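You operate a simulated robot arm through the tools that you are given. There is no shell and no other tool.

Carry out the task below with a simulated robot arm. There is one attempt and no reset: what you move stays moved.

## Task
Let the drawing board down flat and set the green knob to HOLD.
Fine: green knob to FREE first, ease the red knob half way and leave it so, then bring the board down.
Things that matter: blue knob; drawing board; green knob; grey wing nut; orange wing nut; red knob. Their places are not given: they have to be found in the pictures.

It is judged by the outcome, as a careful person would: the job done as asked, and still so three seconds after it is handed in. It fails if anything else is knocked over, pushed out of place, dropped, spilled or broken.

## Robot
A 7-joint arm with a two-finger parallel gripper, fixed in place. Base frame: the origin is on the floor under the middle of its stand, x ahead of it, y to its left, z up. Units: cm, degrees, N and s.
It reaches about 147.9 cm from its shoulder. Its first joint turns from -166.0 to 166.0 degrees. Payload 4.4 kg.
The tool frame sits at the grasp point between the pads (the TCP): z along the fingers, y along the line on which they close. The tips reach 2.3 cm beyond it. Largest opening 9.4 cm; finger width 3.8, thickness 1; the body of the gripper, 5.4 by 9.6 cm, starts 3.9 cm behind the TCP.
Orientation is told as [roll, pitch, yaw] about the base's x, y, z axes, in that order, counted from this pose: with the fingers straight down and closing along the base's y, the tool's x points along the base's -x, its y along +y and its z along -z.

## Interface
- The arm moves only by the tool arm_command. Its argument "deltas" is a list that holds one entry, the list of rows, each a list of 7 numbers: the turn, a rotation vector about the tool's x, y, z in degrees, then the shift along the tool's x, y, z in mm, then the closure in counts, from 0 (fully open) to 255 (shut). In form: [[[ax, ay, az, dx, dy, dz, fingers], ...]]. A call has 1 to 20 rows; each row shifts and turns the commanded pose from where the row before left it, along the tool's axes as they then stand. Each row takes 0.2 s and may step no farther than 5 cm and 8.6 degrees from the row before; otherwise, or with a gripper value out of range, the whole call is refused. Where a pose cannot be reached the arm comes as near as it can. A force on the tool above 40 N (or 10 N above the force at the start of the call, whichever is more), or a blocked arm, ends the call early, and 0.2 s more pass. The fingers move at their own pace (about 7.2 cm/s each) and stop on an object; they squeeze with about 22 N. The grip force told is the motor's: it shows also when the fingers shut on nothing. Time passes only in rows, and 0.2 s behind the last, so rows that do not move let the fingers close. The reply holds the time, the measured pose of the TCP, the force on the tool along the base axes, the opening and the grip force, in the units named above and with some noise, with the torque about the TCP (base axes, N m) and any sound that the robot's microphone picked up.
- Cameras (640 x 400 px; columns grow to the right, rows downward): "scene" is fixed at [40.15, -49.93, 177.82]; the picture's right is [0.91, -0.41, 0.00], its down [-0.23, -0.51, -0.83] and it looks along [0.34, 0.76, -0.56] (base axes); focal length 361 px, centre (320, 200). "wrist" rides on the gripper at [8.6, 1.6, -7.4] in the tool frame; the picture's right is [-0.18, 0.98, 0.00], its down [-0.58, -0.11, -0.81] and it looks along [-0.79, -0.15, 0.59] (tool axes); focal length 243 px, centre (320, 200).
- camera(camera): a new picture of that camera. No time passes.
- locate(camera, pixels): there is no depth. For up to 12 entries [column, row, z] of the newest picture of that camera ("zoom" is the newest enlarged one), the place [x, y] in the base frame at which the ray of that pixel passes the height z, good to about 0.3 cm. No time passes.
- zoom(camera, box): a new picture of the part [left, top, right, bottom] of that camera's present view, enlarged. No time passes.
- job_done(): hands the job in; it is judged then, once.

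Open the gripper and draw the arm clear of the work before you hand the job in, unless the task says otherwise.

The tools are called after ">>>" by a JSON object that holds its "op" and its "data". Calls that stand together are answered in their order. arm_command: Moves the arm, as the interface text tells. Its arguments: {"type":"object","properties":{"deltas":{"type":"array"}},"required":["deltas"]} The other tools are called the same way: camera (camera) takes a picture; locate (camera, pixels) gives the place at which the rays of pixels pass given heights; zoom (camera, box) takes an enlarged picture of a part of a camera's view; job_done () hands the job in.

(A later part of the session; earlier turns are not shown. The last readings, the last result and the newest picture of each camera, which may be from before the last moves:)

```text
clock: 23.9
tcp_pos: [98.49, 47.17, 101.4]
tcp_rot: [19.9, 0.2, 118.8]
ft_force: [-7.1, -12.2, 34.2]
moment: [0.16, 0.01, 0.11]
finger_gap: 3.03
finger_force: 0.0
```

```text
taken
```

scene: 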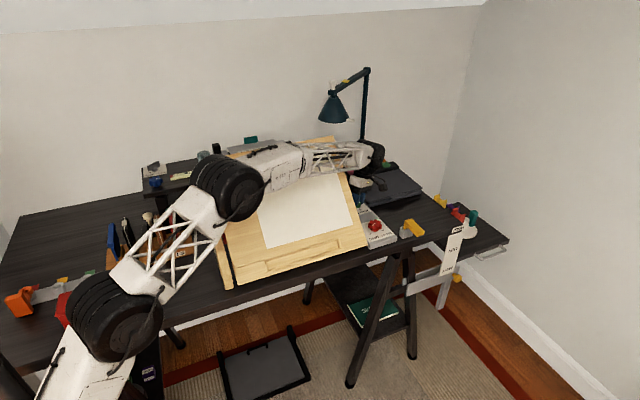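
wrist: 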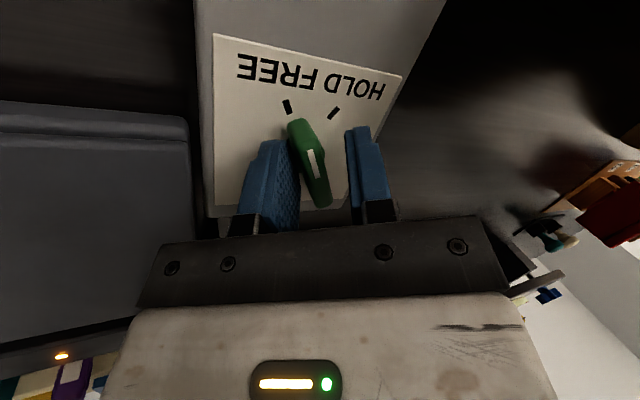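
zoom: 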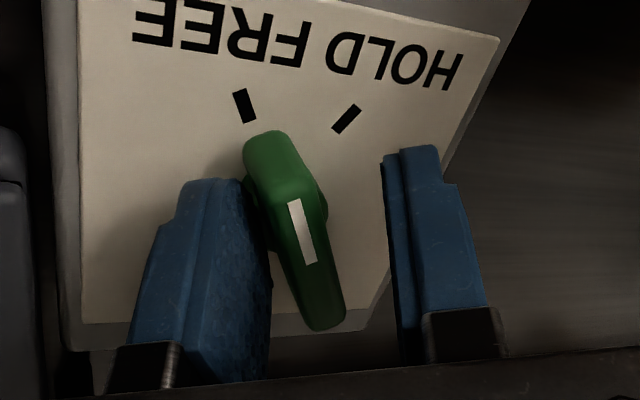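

The lower finger touches the plate while opening (34 N up), so I raise the tool vertically with the gap held, then on up to z≈112.

>>> {"op": "arm_command", "data": {"deltas": [[[0, 0, 0, 0, 1.7, -4.7, 172], [0, 0, 0, 0, 3.4, -9.4, 165], [0, 0, 0, 0, 6.8, -18.8, 150], [0, 0, 0, 0, 10.2, -28.2, 146], [0, 0, 0, 0, 10.2, -28.2, 146]]]}}

>>> {"op": "camera", "data": {"camera": "wrist"}}

>>> {"op": "zoom", "data": {"camera": "wrist", "box": [220, 10, 360, 130]}}

```text
clock: 25.1
tcp_pos: [98.43, 47.46, 110.47]
tcp_rot: [20.0, 0.0, 118.9]
ft_force: [0.4, -0.6, -0.3]
moment: [0.01, 0.04, -0.01]
finger_gap: 4.02
finger_force: 0.1
```

```text
taken
```

wrist: 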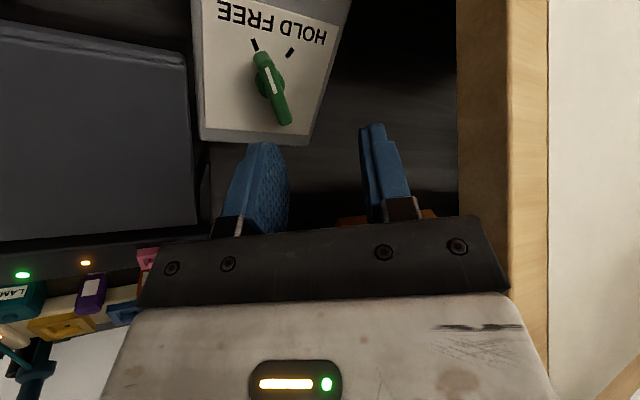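

```text
3.33 times, centred on (290, 70) of wrist
```

zoom: 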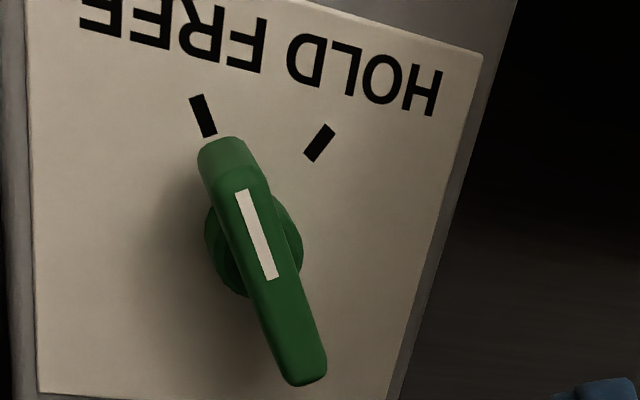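

The green pointer is now parallel with the FREE tick. Next the red knob at ≈(98.4,33): I slide to (99.5,33,113), straighten the tool to vertical, yaw to 90 and open to ~6.8 cm.

>>> {"op": "arm_command", "data": {"deltas": [[[0, 0, 0, 33, 16.4, -0.7, 120], [0, 0, 0, 33, 16.4, -0.7, 90], [0, 0, 0, 33, 16.4, -0.7, 70], [0, 0, 0, 33, 16.4, -0.7, 70], [6.67, 0, 0, 0, 0, 0, 70], [6.67, 0, 0, 0, 0, 0, 70], [6.66, 0, 0, 0, 0, 0, 70], [0, 0, 7.2, 0, 0, 0, 70], [0, 0, 7.2, 0, 0, 0, 70], [0, 0, 7.2, 0, 0, 0, 70], [0, 0, 7.3, 0, 0, 0, 70]]]}}

>>> {"op": "camera", "data": {"camera": "wrist"}}

>>> {"op": "camera", "data": {"camera": "scene"}}

```text
clock: 27.6
tcp_pos: [99.49, 32.86, 113.12]
tcp_rot: [-0.2, 0.0, 89.7]
ft_force: [-0.4, 0.3, 0.6]
moment: [0.01, 0.03, -0.01]
finger_gap: 6.82
finger_force: 0.0
```

```text
taken
```

wrist: 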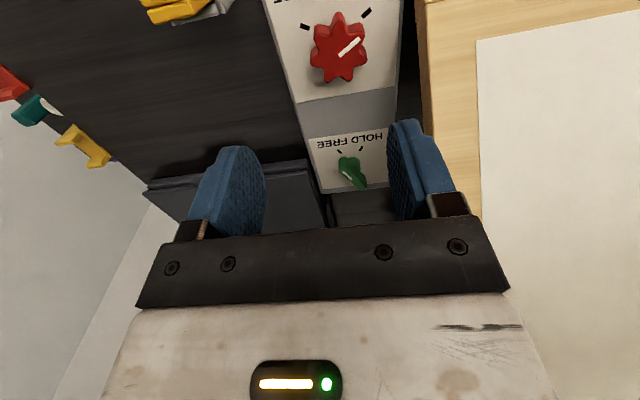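

```text
taken
```

scene: 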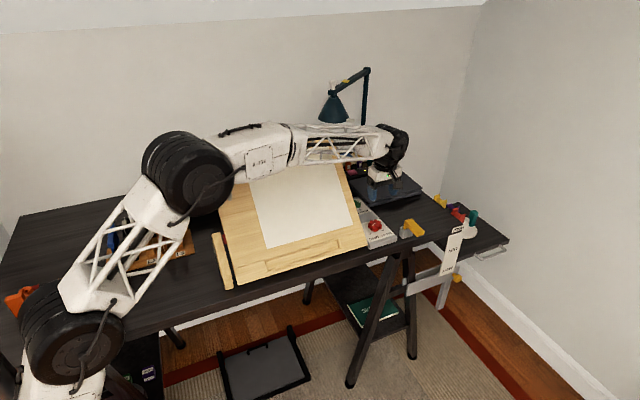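

The red knob is at (340,48) in the wrist picture. I zoom on it and locate its pointer line, ticks and rim.

>>> {"op": "zoom", "data": {"camera": "wrist", "box": [280, 0, 400, 100]}}

>>> {"op": "locate", "data": {"camera": "wrist", "pixels": [[340, 55, 100.6], [359, 40, 100.6], [304, 27, 97.6], [366, 13, 97.6], [312, 42, 100.6], [368, 45, 100.6], [340, 82, 100.6], [338, 12, 100.6], [326, 80, 100.6], [352, 79, 100.6]]}}

```text
4.00 times, centred on (340, 50) of wrist
```

zoom: 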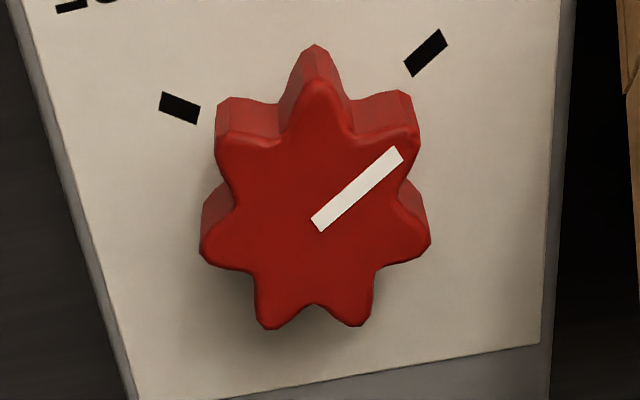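

```text
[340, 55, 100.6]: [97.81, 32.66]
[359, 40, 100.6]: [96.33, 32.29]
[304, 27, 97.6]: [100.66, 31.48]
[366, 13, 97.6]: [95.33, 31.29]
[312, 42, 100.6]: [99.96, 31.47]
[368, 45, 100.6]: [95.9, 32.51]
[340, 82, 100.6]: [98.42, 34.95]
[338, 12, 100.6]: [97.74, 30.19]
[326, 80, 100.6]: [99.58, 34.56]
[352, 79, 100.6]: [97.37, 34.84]
```

The seven-lobe red knob has a lobe along its pointer; rotating to yaw ≈94.3 puts one lobe square on one pad and two on the other. Axis ≈(98.2,32.9). I align and descend to z≈104 for a check.

>>> {"op": "arm_command", "data": {"deltas": [[[0, 0, -4.6, 0, 0, 0, 75], [0, 0, 0, -0.3, 3, 22.8, 80], [0, 0, 0, -0.3, 3, 22.8, 80], [0, 0, 0, -0.3, 3, 22.8, 80], [0, 0, 0, -0.3, 2.9, 22.8, 80]]]}}

>>> {"op": "camera", "data": {"camera": "wrist"}}

>>> {"op": "zoom", "data": {"camera": "wrist", "box": [240, 60, 420, 200]}}

```text
clock: 28.8
tcp_pos: [98.31, 32.8, 104.02]
tcp_rot: [-0.1, -0.1, 94.5]
ft_force: [0.1, -0.1, 0.8]
moment: [0.04, 0.01, 0.02]
finger_gap: 6.42
finger_force: 0.1
```

```text
taken
```

wrist: 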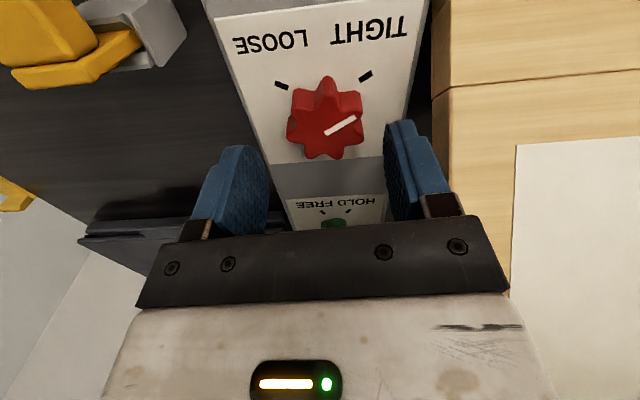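

```text
2.86 times, centred on (330, 130) of wrist
```

zoom: 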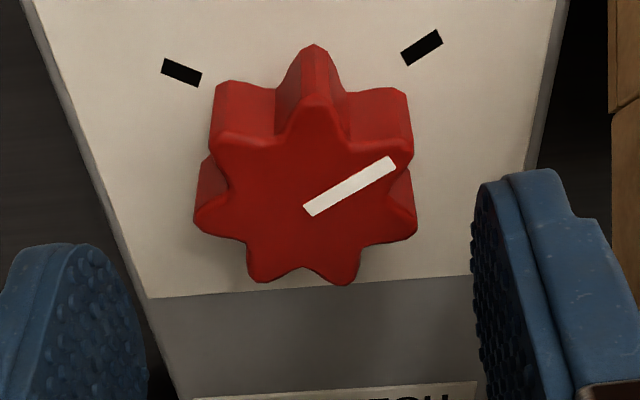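

I locate the knob centre and pointer in this enlarged view.

>>> {"op": "locate", "data": {"camera": "zoom", "pixels": [[308, 203, 100.6], [308, 210, 100.6], [392, 162, 100.6], [182, 72, 97.6], [422, 47, 97.6], [310, 100, 100.6], [410, 145, 100.6], [413, 235, 100.6], [345, 283, 100.6], [258, 280, 100.6], [197, 225, 100.6], [222, 135, 100.6]]}}

```text
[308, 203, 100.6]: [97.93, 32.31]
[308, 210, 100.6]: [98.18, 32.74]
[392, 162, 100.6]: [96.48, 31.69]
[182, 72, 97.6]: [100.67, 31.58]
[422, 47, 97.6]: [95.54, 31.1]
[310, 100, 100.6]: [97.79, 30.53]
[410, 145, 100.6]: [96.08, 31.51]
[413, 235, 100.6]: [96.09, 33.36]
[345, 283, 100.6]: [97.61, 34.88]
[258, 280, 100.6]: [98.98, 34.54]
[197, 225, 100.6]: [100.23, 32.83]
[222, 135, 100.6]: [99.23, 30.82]
```

Lobes are where predicted (az 5°, 159°, 211°), centre ≈(98.1,32.8). I descend to z≈100.7 and close gradually.

>>> {"op": "arm_command", "data": {"deltas": [[[0, 0, 0, 0, 1, 17, 80], [0, 0, 0, 0, 0, 16.5, 80], [0, 0, 0, 0, 0, 0, 100], [0, 0, 0, 0, 0, 0, 125], [0, 0, 0, 0, 0, 0, 140], [0, 0, 0, 0, 0, 0, 140]]]}}

>>> {"op": "zoom", "data": {"camera": "wrist", "box": [240, 80, 420, 240]}}

```text
clock: 30.1
tcp_pos: [98.19, 32.79, 100.66]
tcp_rot: [0.0, 0.0, 94.6]
ft_force: [-15.8, -2.0, 3.1]
moment: [-0.21, 0.25, 0.07]
finger_gap: 4.95
finger_force: 7.5
```

```text
2.50 times, centred on (330, 160) of wrist
```

zoom: 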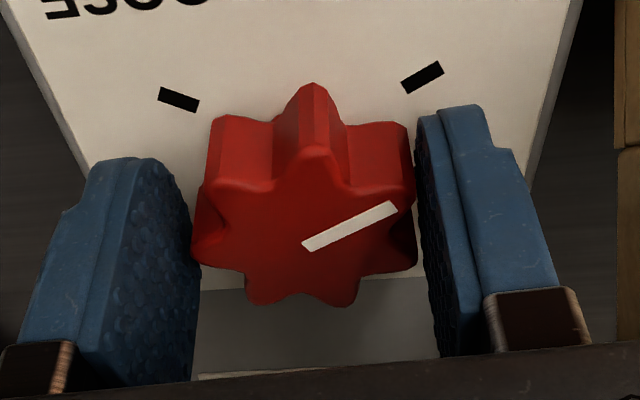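

The −x finger (right in picture) touches first: force −15.8 N in x, gap 4.95. I shift the tool 2.5 mm toward −x and watch the force.

>>> {"op": "arm_command", "data": {"deltas": [[[0, 0, 0, 0, 1.3, 0, 140], [0, 0, 0, 0, 1.2, 0, 140], [0, 0, 0, 0, 0, 0, 140]]]}}

```text
clock: 30.9
tcp_pos: [97.99, 32.85, 100.76]
tcp_rot: [-0.1, 0.0, 94.5]
ft_force: [23.3, 6.3, -9.9]
moment: [0.06, 0.05, 0.01]
finger_gap: 4.55
finger_force: 45.0
```

Both pads now hold the knob (gap 4.55 cm). I back off 1 mm and ease the squeeze slightly to balance the side force.

>>> {"op": "arm_command", "data": {"deltas": [[[0, 0, 0, 0, -0.6, 0, 133], [0, 0, 0, 0, -0.4, 0, 133], [0, 0, 0, 0, 0, 0, 133]]]}}

```text
clock: 31.8
tcp_pos: [98.09, 32.78, 100.89]
tcp_rot: [-0.1, -0.1, 94.6]
ft_force: [-1.1, -0.2, 1.1]
moment: [0.0, 0.07, 0.0]
finger_gap: 4.56
finger_force: 0.7
```

Balanced with the knob snugly caged. I turn counter-clockwise 32° in 4° rows, then check the pointer.

>>> {"op": "arm_command", "data": {"deltas": [[[0, 0, -4, 0, 0, 0, 136], [0, 0, -4, 0, 0, 0, 136], [0, 0, -4, 0, 0, 0, 136], [0, 0, -4, 0, 0, 0, 136], [0, 0, -4, 0, 0, 0, 136], [0, 0, -4, 0, 0, 0, 136], [0, 0, -4, 0, 0, 0, 136], [0, 0, -4, 0, 0, 0, 136]]]}}

>>> {"op": "camera", "data": {"camera": "wrist"}}

>>> {"op": "zoom", "data": {"camera": "wrist", "box": [240, 60, 420, 240]}}

>>> {"op": "camera", "data": {"camera": "scene"}}

```text
clock: 33.5
tcp_pos: [98.04, 32.87, 100.72]
tcp_rot: [-0.2, 0.0, 126.7]
ft_force: [36.4, 7.0, -0.4]
moment: [0.44, 0.14, -0.06]
finger_gap: 4.56
finger_force: 44.8
```

```text
taken
```

wrist: 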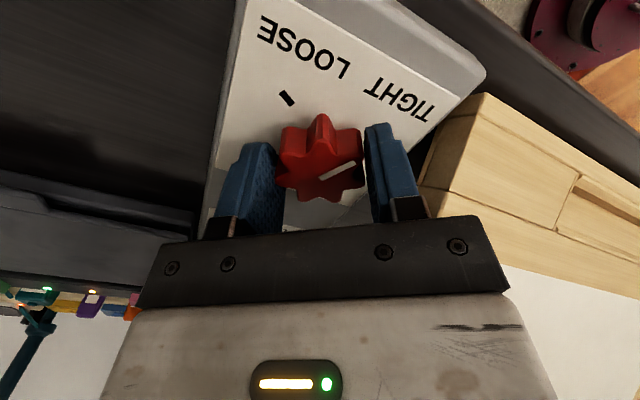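

```text
2.22 times, centred on (330, 150) of wrist
```

zoom: 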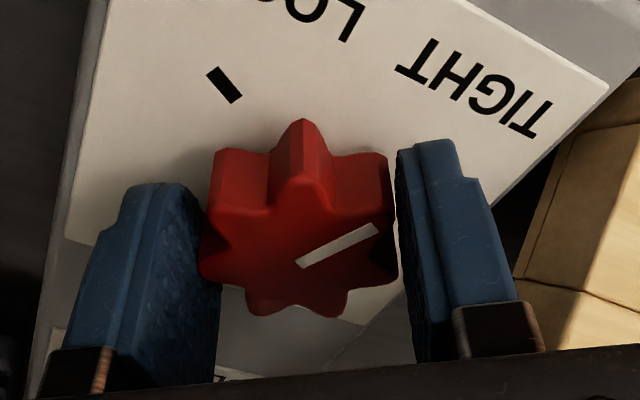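

```text
taken
```

scene: 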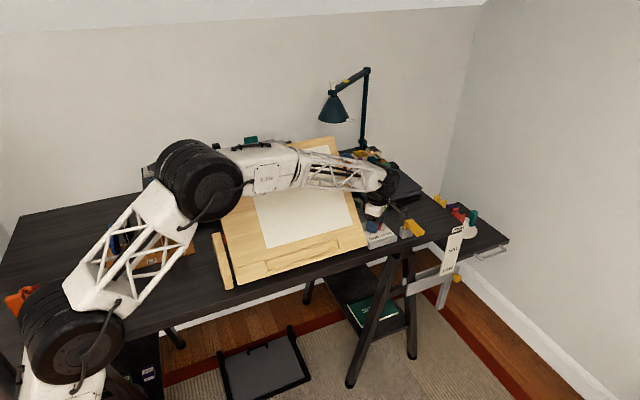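

The knob follows the tool exactly (now +32°). I relax the squeeze slightly and turn the remaining 28°.

>>> {"op": "arm_command", "data": {"deltas": [[[0, 0, 0, 0, 0, 0, 132], [0, 0, 0, 0, 0, 0, 132], [0, 0, -4, 0, 0, 0, 134], [0, 0, -4, 0, 0, 0, 134], [0, 0, -4, 0, 0, 0, 134], [0, 0, -4, 0, 0, 0, 134], [0, 0, -4, 0, 0, 0, 134], [0, 0, -4, 0, 0, 0, 134], [0, 0, -4, 0, 0, 0, 134]]]}}

>>> {"op": "camera", "data": {"camera": "wrist"}}

>>> {"op": "zoom", "data": {"camera": "wrist", "box": [240, 60, 420, 240]}}

>>> {"op": "camera", "data": {"camera": "scene"}}

```text
clock: 35.5
tcp_pos: [98.01, 32.93, 100.61]
tcp_rot: [0.0, 0.1, 154.6]
ft_force: [2.8, 3.5, -0.6]
moment: [0.07, 0.02, -0.04]
finger_gap: 4.66
finger_force: 1.6
```

```text
taken
```

wrist: 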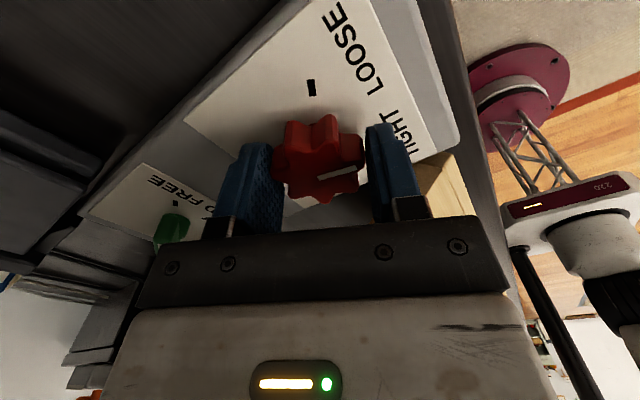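

```text
2.22 times, centred on (330, 150) of wrist
```

zoom: 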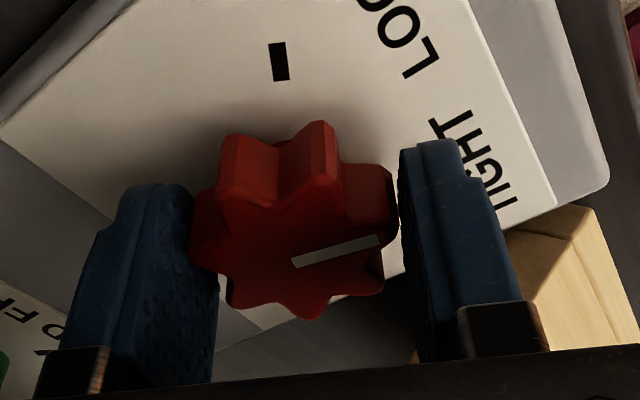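

```text
taken
```

scene: 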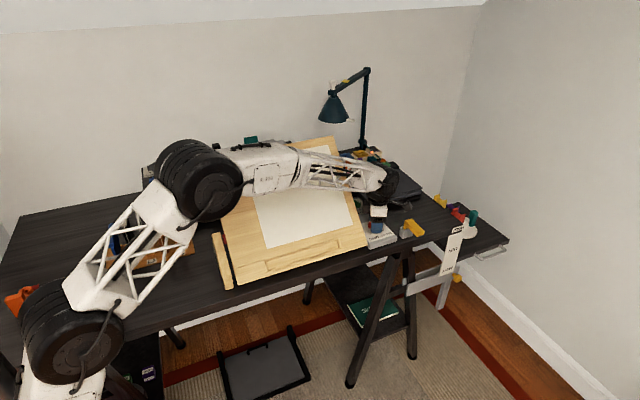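

The pointer lags the tool a little now. I locate the pointer line to measure its present direction.

>>> {"op": "locate", "data": {"camera": "zoom", "pixels": [[293, 263, 100.6], [380, 240, 100.6], [279, 62, 97.6], [289, 78, 97.6], [271, 44, 97.6]]}}

```text
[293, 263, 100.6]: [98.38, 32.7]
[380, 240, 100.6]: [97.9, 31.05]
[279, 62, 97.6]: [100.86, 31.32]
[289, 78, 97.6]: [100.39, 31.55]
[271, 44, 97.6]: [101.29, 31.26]
```

The pointer is about 16° short of straight front (−y). I turn a further 16°.

>>> {"op": "arm_command", "data": {"deltas": [[[0, 0, -4, 0, 0, 0, 135], [0, 0, -4, 0, 0, 0, 135], [0, 0, -4, 0, 0, 0, 135], [0, 0, -4, 0, 0, 0, 135], [0, 0, 0, 0, 0, 0, 135]]]}}

>>> {"op": "zoom", "data": {"camera": "wrist", "box": [240, 60, 420, 240]}}

```text
clock: 36.8
tcp_pos: [97.96, 32.91, 100.76]
tcp_rot: [0.0, 0.1, 170.7]
ft_force: [1.1, 5.5, -0.8]
moment: [0.05, -0.01, -0.01]
finger_gap: 4.72
finger_force: 2.9
```

```text
2.22 times, centred on (330, 150) of wrist
```

zoom: 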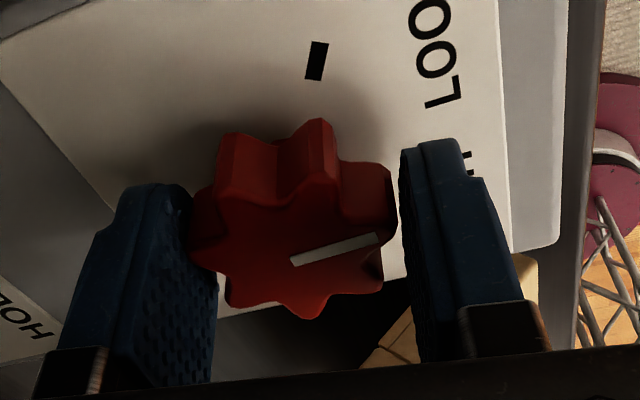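

>>> {"op": "locate", "data": {"camera": "zoom", "pixels": [[292, 262, 100.6], [379, 239, 100.6], [312, 78, 97.6], [322, 44, 97.6]]}}

>>> {"op": "zoom", "data": {"camera": "wrist", "box": [290, 120, 370, 200]}}

```text
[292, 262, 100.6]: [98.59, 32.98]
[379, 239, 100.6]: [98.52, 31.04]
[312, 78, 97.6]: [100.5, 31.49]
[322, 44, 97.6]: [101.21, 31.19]
```

```text
5.00 times, centred on (330, 160) of wrist
```

zoom: 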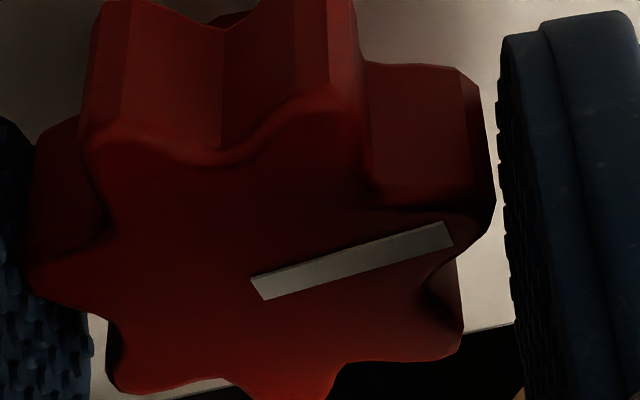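

The pointer now points straight to the front (≈2° off −y), i.e. half way. I open the fingers gently, rise, and verify from above.

>>> {"op": "locate", "data": {"camera": "zoom", "pixels": [[257, 289, 100.6], [448, 234, 100.6]]}}

>>> {"op": "arm_command", "data": {"deltas": [[[0, 0, 0, 0, 0, 0, 115], [0, 0, 0, 0, 0, 0, 80], [0, 0, 0, 0, 0, 0, 70], [0, 0, 0, 0, 0, -15, 70], [0, 0, 0, 0, 0, -30, 70], [0, 0, 0, 0, 0, -40, 70], [0, 0, 0, 0, 0, -45, 70]]]}}

>>> {"op": "camera", "data": {"camera": "wrist"}}

>>> {"op": "camera", "data": {"camera": "scene"}}

```text
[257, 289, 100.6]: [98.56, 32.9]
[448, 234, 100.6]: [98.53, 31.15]
```

```text
clock: 38.4
tcp_pos: [98.02, 32.88, 113.8]
tcp_rot: [0.0, 0.0, 170.6]
ft_force: [0.8, -1.3, -0.5]
moment: [0.01, -0.01, -0.01]
finger_gap: 6.79
finger_force: 0.0
```

```text
taken
```

wrist: 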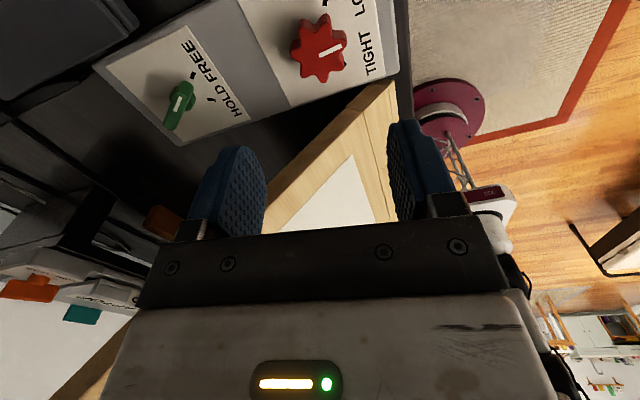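

```text
taken
```

scene: 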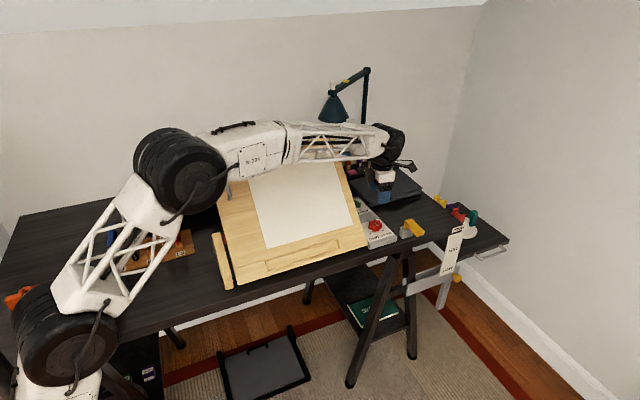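

Board still stands. I zoom on both knobs to verify FREE and half way.

>>> {"op": "zoom", "data": {"camera": "wrist", "box": [120, 0, 400, 150]}}

>>> {"op": "locate", "data": {"camera": "wrist", "pixels": [[319, 53, 100.6], [341, 46, 100.6]]}}

>>> {"op": "zoom", "data": {"camera": "scene", "box": [350, 200, 400, 250]}}

```text
2.29 times, centred on (260, 75) of wrist
```

zoom: 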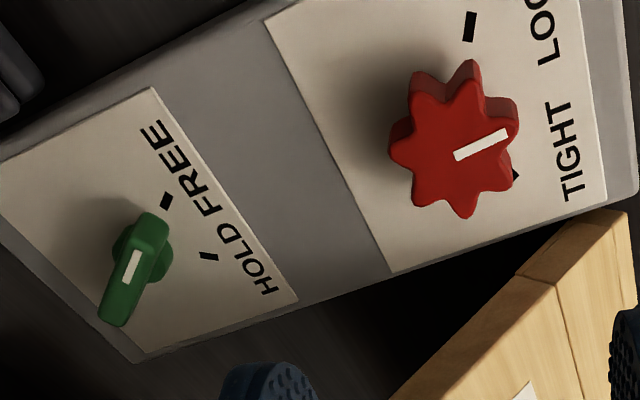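

```text
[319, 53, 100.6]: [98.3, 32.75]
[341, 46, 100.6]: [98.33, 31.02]
```

```text
8.00 times, centred on (375, 225) of scene
```

zoom: 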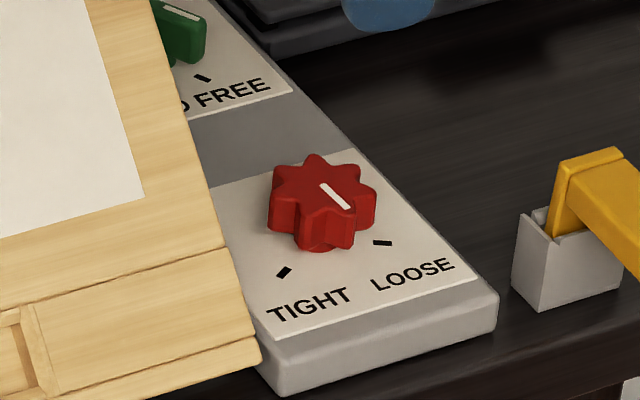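

Red is half way and green is on FREE, and the board holds. Before lowering it I check for things beneath or behind it: I move the hand to the right side (108,50,111), yaw 180, lean 25° so the camera looks almost horizontally under the board.

>>> {"op": "arm_command", "data": {"deltas": [[[0, 0, 0, 14.2, -37, 5.6, 40], [0, 0, 0, 14.2, -37, 5.6, 0], [0, 0, 0, 14.2, -37, 5.6, 0], [0, 0, 0, 14.2, -37, 5.6, 0], [0, 0, 0, 14.2, -37, 5.6, 0], [0, 0, -4.7, 0, 0, 0, 0], [0, 0, -4.7, 0, 0, 0, 0], [0, -8.3, 0, 0, 0, 0, 0], [0, -8.3, 0, 0, 0, 0, 0], [0, -8.3, 0, 0, 0, 0, 0]]]}}

>>> {"op": "camera", "data": {"camera": "wrist"}}

>>> {"op": "zoom", "data": {"camera": "wrist", "box": [230, 60, 430, 230]}}

>>> {"op": "camera", "data": {"camera": "scene"}}

```text
clock: 40.5
tcp_pos: [107.96, 49.92, 111.05]
tcp_rot: [0.1, -25.0, 180.0]
ft_force: [-0.5, -0.6, 0.5]
moment: [0.01, -0.03, 0.03]
finger_gap: 9.4
finger_force: 0.1
```

```text
taken
```

wrist: 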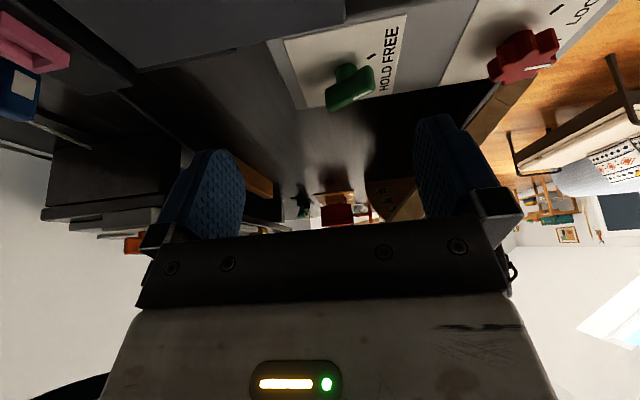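

```text
2.35 times, centred on (330, 145) of wrist
```

zoom: 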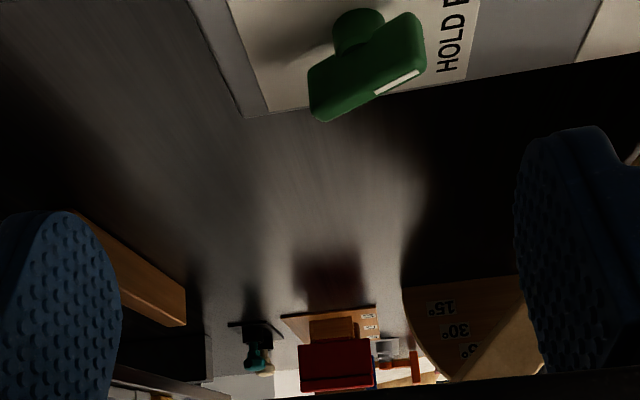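

```text
taken
```

scene: 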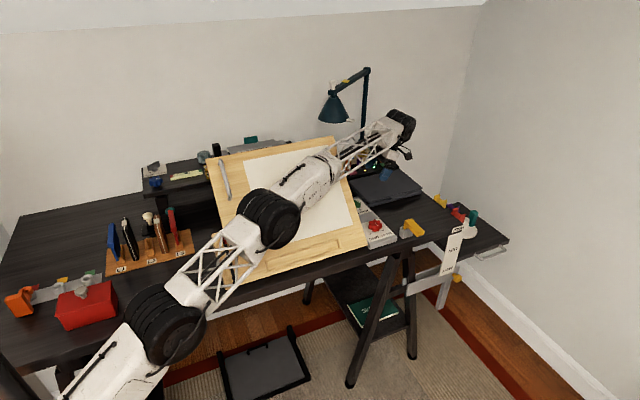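

Under the board the table looks empty; an angle sector with a pointer (0°, 15°, 30°…) is on the board's left side, and a wooden bar is behind it. I locate the bar to see whether it is in the board's path.

>>> {"op": "locate", "data": {"camera": "zoom", "pixels": [[185, 325, 96.5], [185, 325, 99], [100, 235, 96.5], [100, 235, 99], [402, 290, 96.5], [450, 370, 96.5], [280, 316, 96.5]]}}

>>> {"op": "zoom", "data": {"camera": "wrist", "box": [340, 160, 440, 230]}}

>>> {"op": "zoom", "data": {"camera": "wrist", "box": [200, 140, 300, 235]}}

```text
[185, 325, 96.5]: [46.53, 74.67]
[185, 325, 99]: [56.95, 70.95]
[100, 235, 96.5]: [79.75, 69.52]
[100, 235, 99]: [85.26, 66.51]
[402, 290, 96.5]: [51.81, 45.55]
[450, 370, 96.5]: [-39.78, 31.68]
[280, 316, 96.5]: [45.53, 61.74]
```

```text
5.71 times, centred on (390, 195) of wrist
```

zoom: 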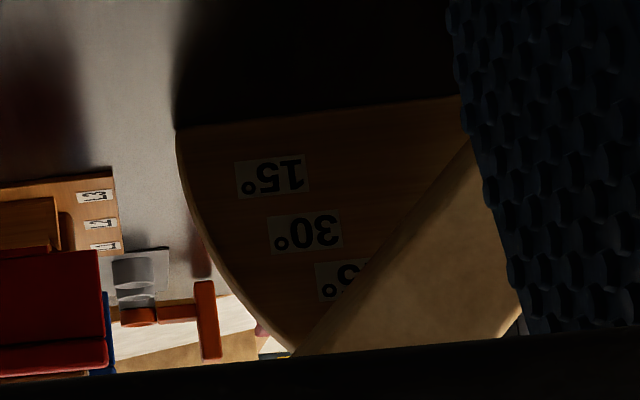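

```text
4.21 times, centred on (250, 188) of wrist
```

zoom: 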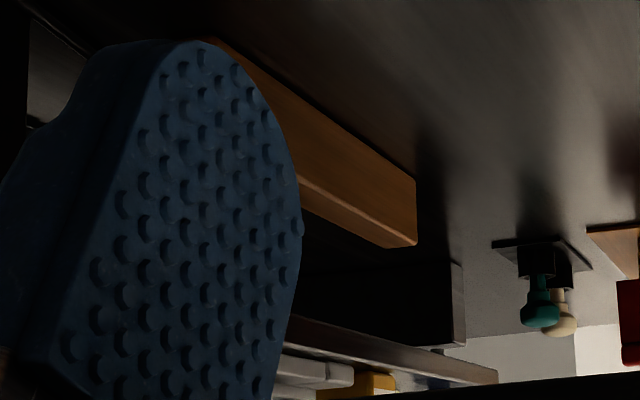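

Nothing lies in the board's path; the wooden bar (y≈70–73) is beyond the flat board's reach (≈67). I now go to the grey handle at the board's upper left: first straighten, rise to z≈141 and yaw back to 90.

>>> {"op": "arm_command", "data": {"deltas": [[[0, 8.3, 0, 0, 0, 0, 0], [0, 8.3, 0, 0, 0, 0, 0], [0, 8.4, 0, 0, 0, 0, 0], [0, 0, 0, 0, 0, -49, 0], [0, 0, 0, 0, 0, -49, 0], [0, 0, 0, 0, 0, -49, 0], [0, 0, 0, 0, 0, -49, 0], [0, 0, 0, 0, 0, -49, 0], [0, 0, 0, 0, 0, -49, 0], [0, 0, 8.5, 0, 0, 0, 0], [0, 0, 8.5, 0, 0, 0, 0], [0, 0, 8.5, 0, 0, 0, 0], [0, 0, 8.5, 0, 0, 0, 0], [0, 0, 8.5, 0, 0, 0, 0], [0, 0, 8.5, 0, 0, 0, 0], [0, 0, 8.5, 0, 0, 0, 0], [0, 0, 8.5, 0, 0, 0, 0], [0, 0, 8.5, 0, 0, 0, 0], [0, 0, 8.5, 0, 0, 0, 0], [0, 0, 5, 0, 0, 0, 0]]]}}

>>> {"op": "arm_command", "data": {"deltas": [[[0, 0, 0, 10, 48, 0, 0], [0, 0, 0, 10, 48, 0, 0], [0, 0, 0, 10, 48, 0, 0], [0, 0, 0, 10, 48, 0, 0], [0, 0, 0, 10, 48, 0, 0], [0, 0, 0, 10, 48, 0, 0], [0, 0, 0, 10, 48, 0, 0], [0, 0, 0, 10, 48, 0, 0], [0, 0, 0, 10, 48, 0, 0], [0, 0, 0, 10, 48, 0, 0], [0, 0, 0, 10, 48, 0, 0], [0, 0, 0, 10, 25, 0, 0]]]}}

>>> {"op": "camera", "data": {"camera": "wrist"}}

>>> {"op": "camera", "data": {"camera": "scene"}}

```text
clock: 44.8
tcp_pos: [106.4, 49.43, 134.71]
tcp_rot: [-0.3, -0.1, 89.9]
ft_force: [-1.0, 0.5, 0.6]
moment: [-0.05, 0.0, 0.0]
finger_gap: 9.43
finger_force: 0.1
out of reach, approached as far as the arm can: row 8, 9
```

```text
clock: 45.6
tcp_pos: [96.62, 48.31, 121.97]
tcp_rot: [5.5, 3.1, 89.9]
ft_force: [46.0, 4.2, 9.2]
moment: [0.17, -0.45, -0.68]
finger_gap: 6.95
finger_force: 0.1
stopped in row 4: the force on the tool passed its limit at 71 N (the readings are from after the stop); the commanded pose is now the measured one
```

```text
taken
```

wrist: 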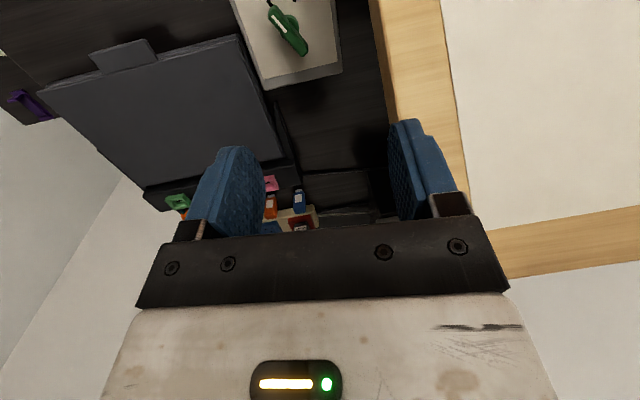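

```text
taken
```

scene: 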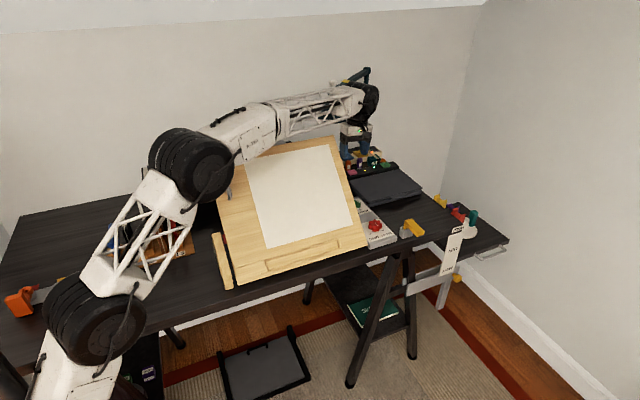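

My two calls were wrongly chained: the arm was near full stretch, sagged, and a finger bumped the board's right edge (force +46 N in x). I back off to +x by small steps at once and then check that nothing was displaced.

>>> {"op": "arm_command", "data": {"deltas": [[[0, 0, 0, 0, -10, 0, 0], [0, 0, 0, 0, -20, 0, 0], [0, 0, 0, 0, -20, 0, 0]]]}}

>>> {"op": "camera", "data": {"camera": "scene"}}

>>> {"op": "camera", "data": {"camera": "wrist"}}

>>> {"op": "zoom", "data": {"camera": "scene", "box": [300, 50, 420, 180]}}

```text
clock: 46.4
tcp_pos: [101.5, 48.56, 121.56]
tcp_rot: [5.7, 3.0, 90.0]
ft_force: [-0.1, 0.2, 1.4]
moment: [0.02, 0.0, -0.01]
finger_gap: 9.38
finger_force: 0.0
```

```text
taken
```

scene: 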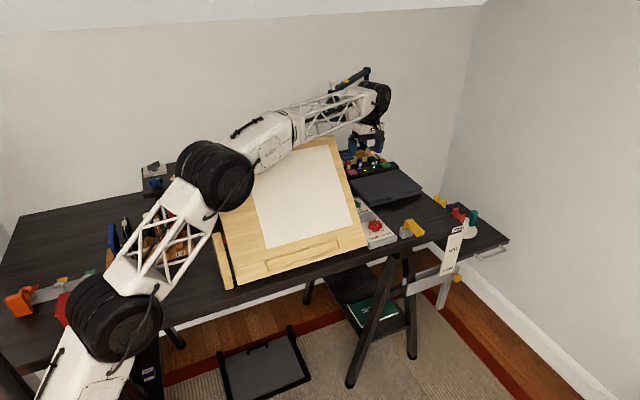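

```text
taken
```

wrist: 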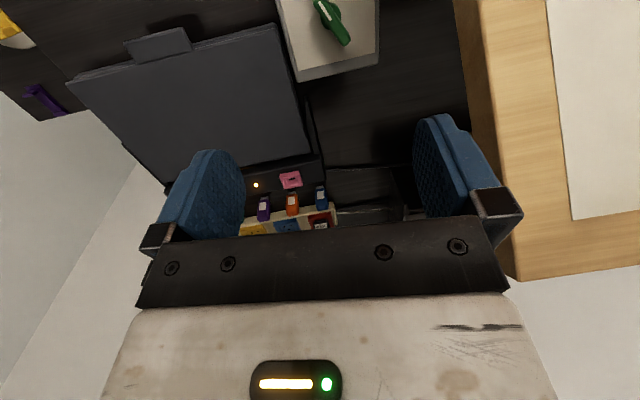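

```text
3.08 times, centred on (360, 115) of scene
```

zoom: 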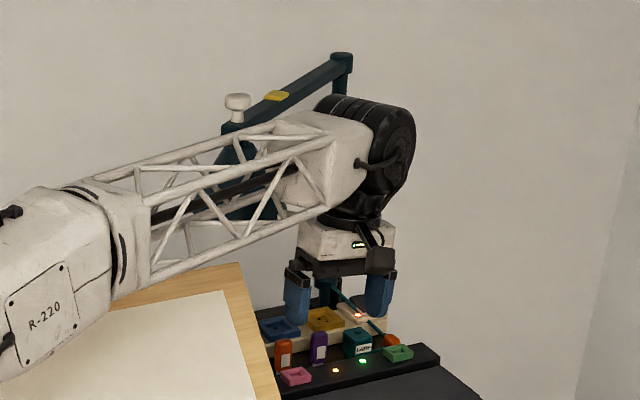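

Nothing obvious is displaced, but I will verify the lamp when clear. I correct the small tilt and withdraw toward the front (−y) at x≈101, z≈122, a pose that worked before.

>>> {"op": "arm_command", "data": {"deltas": [[[5.7, -3, 0, 0, 0, 0, 0], [0, 0, 0, 40, 0, 0, 0], [0, 0, 0, 40, 0, 0, 0], [0, 0, 0, 40, 0, 0, 0], [0, 0, 0, 40, 0, 0, 0], [0, 0, 0, 40, 0, 0, 0], [0, 0, 0, 40, 0, 0, 0], [0, 0, 0, 40, 0, 0, 0]]]}}

>>> {"op": "camera", "data": {"camera": "scene"}}

>>> {"op": "zoom", "data": {"camera": "scene", "box": [300, 50, 420, 180]}}

```text
clock: 48.2
tcp_pos: [101.34, 20.5, 121.29]
tcp_rot: [0.0, 0.1, 89.9]
ft_force: [0.2, -0.9, -0.1]
moment: [0.06, 0.02, -0.01]
finger_gap: 9.4
finger_force: 0.0
```

```text
taken
```

scene: 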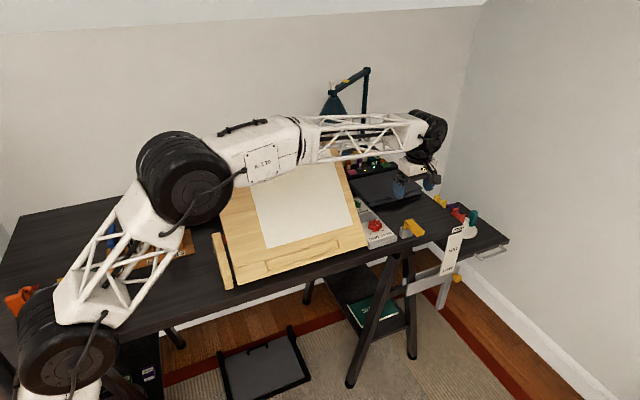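

```text
3.08 times, centred on (360, 115) of scene
```

zoom: 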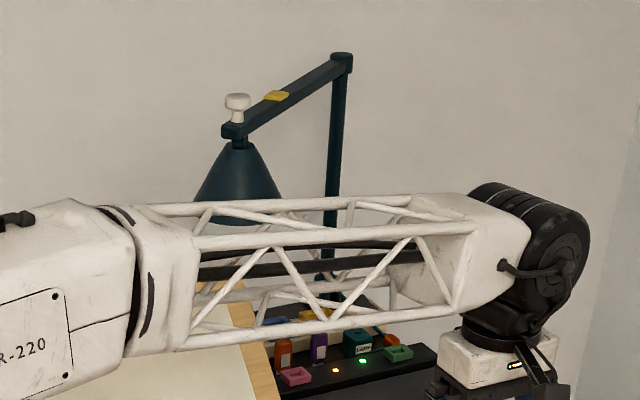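

The lamp looks as it was. I now traverse −x along y≈20, z≈121 (in front of the board) in moderate steps.

>>> {"op": "arm_command", "data": {"deltas": [[[0, 0, 0, 0, 40, -5, 0], [0, 0, 0, 0, 40, -5, 0], [0, 0, 0, 0, 40, -5, 0], [0, 0, 0, 0, 40, -5, 0], [0, 0, 0, 0, 40, -5, 0], [0, 0, 0, 0, 40, -5, 0]]]}}

>>> {"op": "camera", "data": {"camera": "scene"}}

```text
clock: 49.6
tcp_pos: [77.37, 20.49, 124.38]
tcp_rot: [0.1, 0.0, 89.7]
ft_force: [0.0, -0.6, -1.0]
moment: [0.0, 0.0, -0.01]
finger_gap: 9.42
finger_force: 0.1
```

```text
taken
```

scene: 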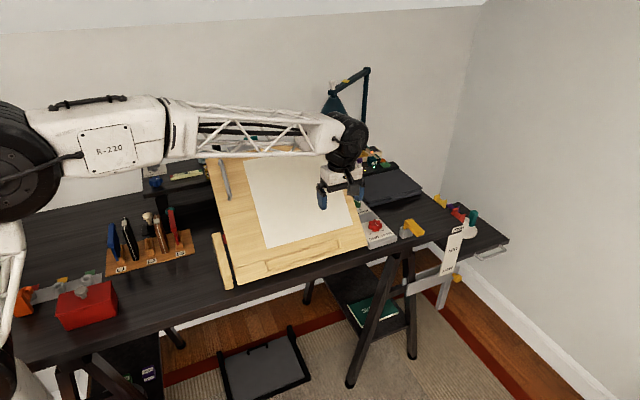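

Going well; I continue another 24 cm to x≈53 at z≈128.

>>> {"op": "arm_command", "data": {"deltas": [[[0, 0, 0, 0, 40, -6, 0], [0, 0, 0, 0, 40, -6, 0], [0, 0, 0, 0, 40, -6, 0], [0, 0, 0, 0, 40, -6, 0], [0, 0, 0, 0, 40, -6, 0], [0, 0, 0, 0, 40, -6, 0]]]}}

>>> {"op": "camera", "data": {"camera": "scene"}}

>>> {"op": "camera", "data": {"camera": "wrist"}}

```text
clock: 51.0
tcp_pos: [53.15, 20.64, 127.8]
tcp_rot: [0.2, 0.1, 89.9]
ft_force: [0.2, -0.5, -0.1]
moment: [0.03, 0.0, 0.0]
finger_gap: 9.41
finger_force: 0.0
```

```text
taken
```

scene: 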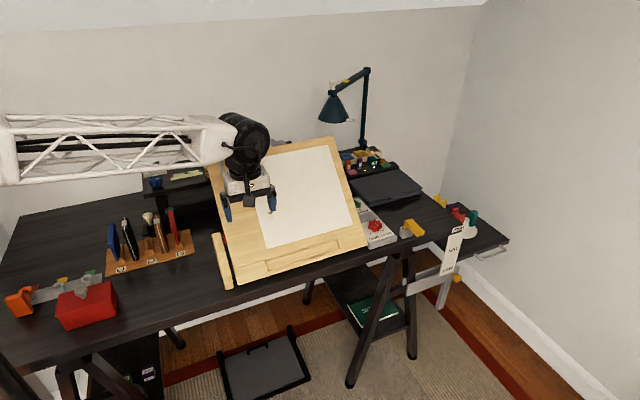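

```text
taken
```

wrist: 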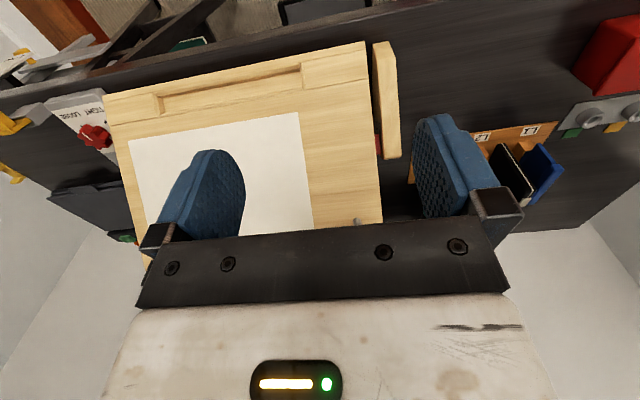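

The board and surroundings look unchanged. I move toward the handle: to (53,38,134), then tilt the tool 45° so the fingers face the board.

>>> {"op": "arm_command", "data": {"deltas": [[[0, 0, 0, -35, 0, -12, 0], [0, 0, 0, -35, 0, -12, 0], [0, 0, 0, -35, 0, -12, 0], [0, 0, 0, -35, 0, -12, 0], [0, 0, 0, -35, 0, -12, 0], [0, -7.5, 0, 0, 0, 0, 0], [0, -7.5, 0, 0, 0, 0, 0], [0, -7.5, 0, 0, 0, 0, 0], [0, -7.5, 0, 0, 0, 0, 0], [0, -7.5, 0, 0, 0, 0, 0], [0, -7.0, 0, 0, 0, 0, 0]]]}}

>>> {"op": "camera", "data": {"camera": "scene"}}

>>> {"op": "camera", "data": {"camera": "wrist"}}

```text
clock: 53.4
tcp_pos: [53.37, 38.1, 133.92]
tcp_rot: [0.0, -44.5, 89.8]
ft_force: [-0.5, -0.4, -0.4]
moment: [-0.01, 0.02, -0.03]
finger_gap: 9.38
finger_force: 0.1
```

```text
taken
```

scene: 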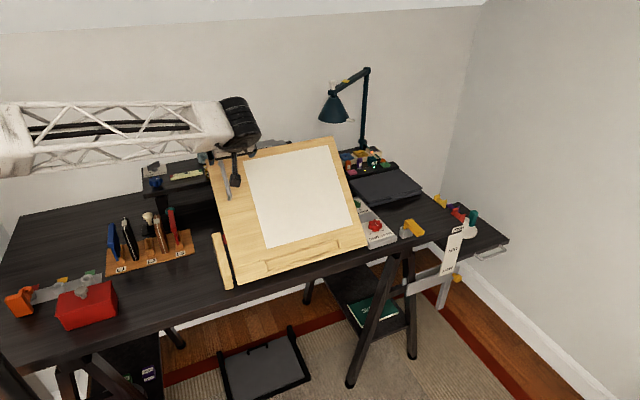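

```text
taken
```

wrist: 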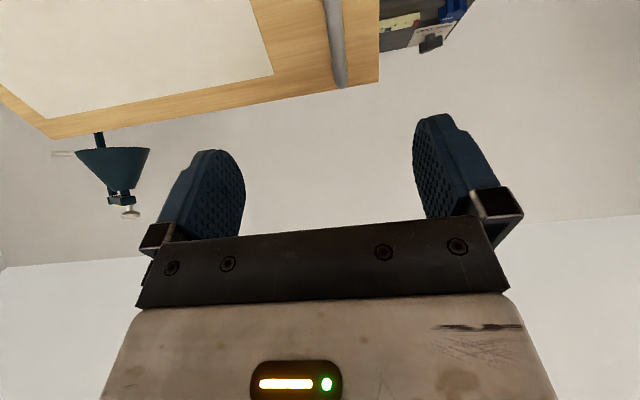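

The handle's upper part is at (338,50) in the wrist picture. I zoom in on it there and in the scene.

>>> {"op": "zoom", "data": {"camera": "wrist", "box": [260, 0, 420, 110]}}

>>> {"op": "zoom", "data": {"camera": "scene", "box": [190, 130, 270, 210]}}

```text
3.64 times, centred on (340, 55) of wrist
```

zoom: 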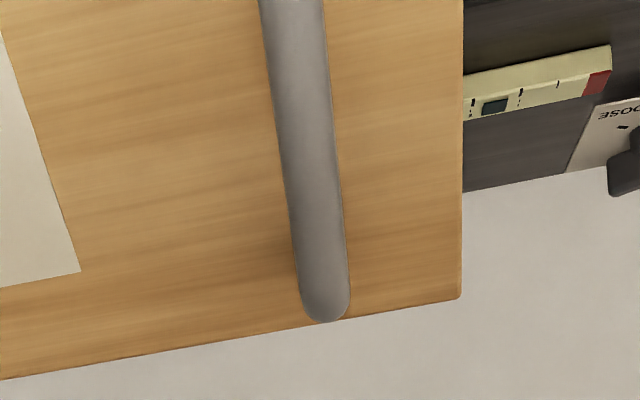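

```text
5.00 times, centred on (230, 170) of scene
```

zoom: 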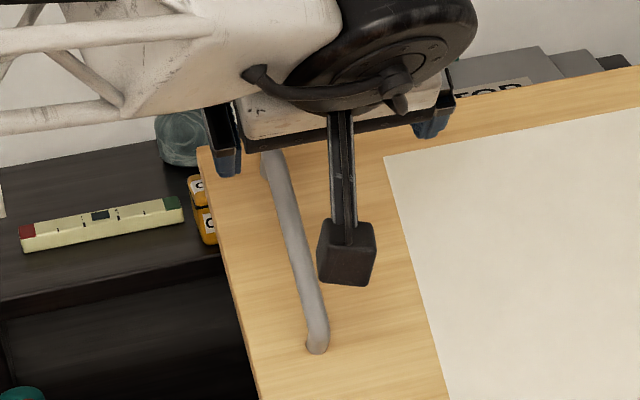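

Handle centre ≈(52.3,47.7,122), bar along the slope, standing ~3.5 cm off the board. I approach along the tool axis 11.4 cm with a 6 cm opening, then check.

>>> {"op": "arm_command", "data": {"deltas": [[[0, 0, 0, 4, 3.6, 38, 60], [0, 0, 0, 4, 3.6, 38, 92], [0, 0, 0, 4, 3.5, 38, 92], [0, 0, 0, 0, 0, 0, 92]]]}}

>>> {"op": "camera", "data": {"camera": "wrist"}}

>>> {"op": "zoom", "data": {"camera": "scene", "box": [190, 130, 270, 210]}}

```text
clock: 54.4
tcp_pos: [52.25, 45.28, 125.15]
tcp_rot: [0.0, -44.4, 89.8]
ft_force: [1.1, -0.4, 0.2]
moment: [-0.01, 0.02, 0.0]
finger_gap: 6.01
finger_force: 0.1
```

```text
taken
```

wrist: 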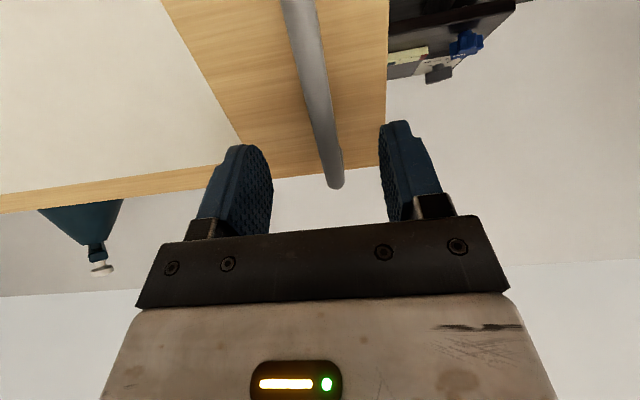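

```text
5.00 times, centred on (230, 170) of scene
```

zoom: 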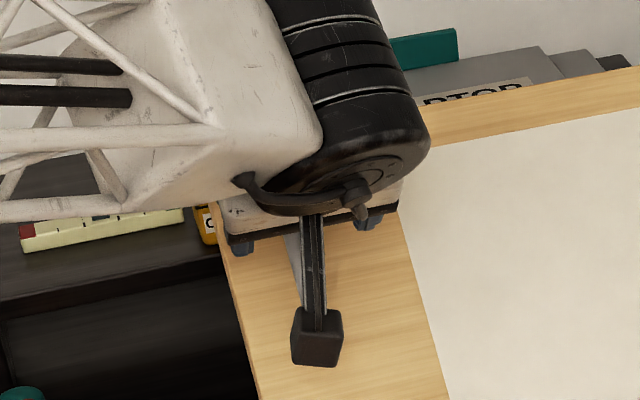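

The bar lies centrally between the fingers. I advance the last 3.8 cm and close gently on the bar.

>>> {"op": "arm_command", "data": {"deltas": [[[0, 0, 0, 2, 0, 19, 92], [0, 0, 0, 2, 0, 19, 92], [0, 0, 0, 0, 0, 0, 92]]]}}

>>> {"op": "camera", "data": {"camera": "wrist"}}

>>> {"op": "zoom", "data": {"camera": "wrist", "box": [230, 60, 430, 230]}}

```text
clock: 55.2
tcp_pos: [52.23, 47.48, 122.18]
tcp_rot: [0.0, -44.4, 89.8]
ft_force: [-0.2, -0.1, 0.5]
moment: [-0.01, 0.0, -0.04]
finger_gap: 6.01
finger_force: 0.0
```

```text
taken
```

wrist: 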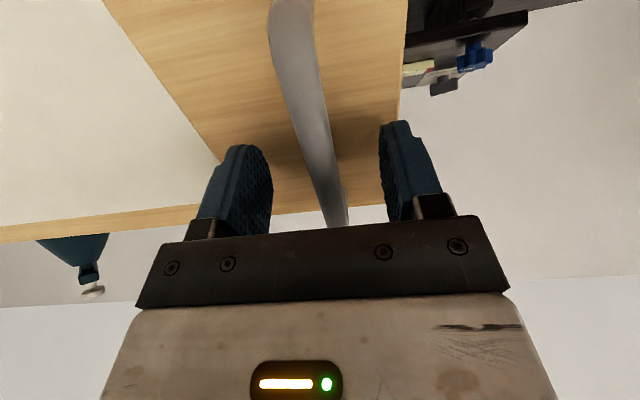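

```text
2.35 times, centred on (330, 145) of wrist
```

zoom: 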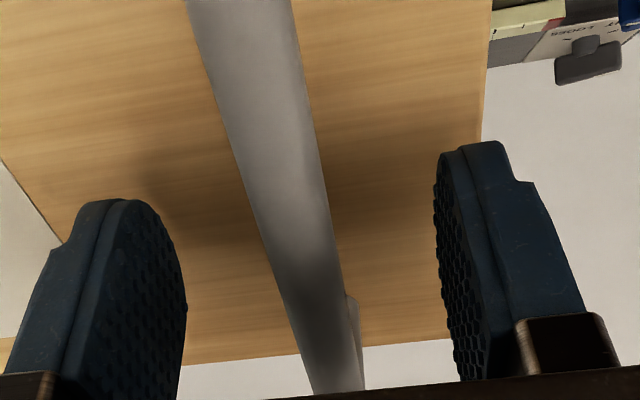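

The bar passes centrally between the pads. I close in steps.

>>> {"op": "arm_command", "data": {"deltas": [[[0, 0, 0, 0, 0, 0, 130], [0, 0, 0, 0, 0, 0, 170], [0, 0, 0, 0, 0, 0, 195], [0, 0, 0, 0, 0, 0, 205], [0, 0, 0, 0, 0, 0, 215], [0, 0, 0, 0, 0, 0, 215]]]}}

>>> {"op": "zoom", "data": {"camera": "wrist", "box": [230, 60, 430, 230]}}

```text
clock: 56.6
tcp_pos: [52.2, 47.61, 122.07]
tcp_rot: [0.0, -44.4, 89.8]
ft_force: [-8.6, 4.1, -1.0]
moment: [-0.1, -0.09, 0.08]
finger_gap: 1.87
finger_force: 4.4
```

```text
2.35 times, centred on (330, 145) of wrist
```

zoom: 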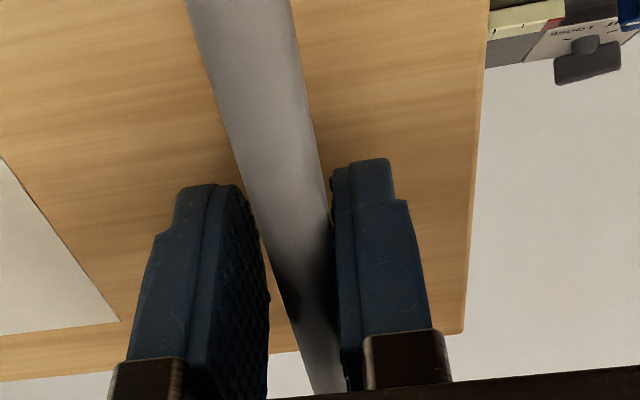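

Contact begins on the −x finger; I shift 1 mm that way and squeeze firmly.

>>> {"op": "arm_command", "data": {"deltas": [[[0, 0, 0, 0, 1, 0, 215], [0, 0, 0, 0, 0, 0, 222], [0, 0, 0, 0, 0, 0, 235], [0, 0, 0, 0, 0, 0, 255], [0, 0, 0, 0, 0, 0, 255]]]}}

```text
clock: 57.5
tcp_pos: [51.96, 47.67, 122.12]
tcp_rot: [0.2, -44.3, 89.9]
ft_force: [-17.0, 1.7, 2.2]
moment: [-0.75, -0.16, 0.22]
finger_gap: 1.28
finger_force: 22.2
stopped in row 4: the force on the tool passed its limit at 44 N (the readings are from after the stop); the commanded pose is now the measured one
```

Gap 1.28 cm on the bar with some side force; I nudge another 0.7 mm toward −x with the grip held and read.

>>> {"op": "arm_command", "data": {"deltas": [[[0, 0, 0, 0, 0.7, 0, 235], [0, 0, 0, 0, 0, 0, 240], [0, 0, 0, 0, 0, 0, 240]]]}}

>>> {"op": "zoom", "data": {"camera": "wrist", "box": [230, 60, 430, 230]}}

```text
clock: 58.4
tcp_pos: [52.02, 47.7, 122.01]
tcp_rot: [0.1, -44.4, 89.9]
ft_force: [-14.7, 9.0, -0.8]
moment: [0.34, -0.27, 0.37]
finger_gap: 1.27
finger_force: 44.9
```

```text
2.35 times, centred on (330, 145) of wrist
```

zoom: 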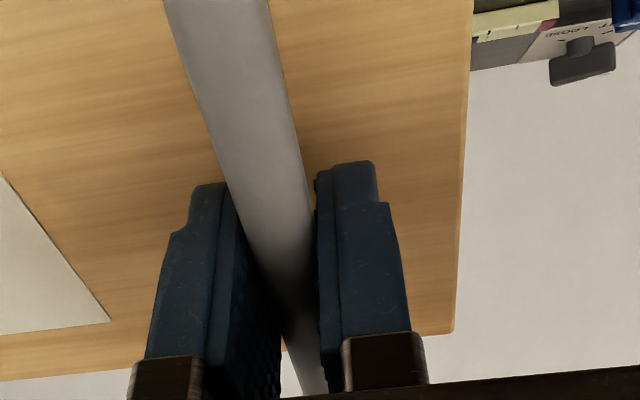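

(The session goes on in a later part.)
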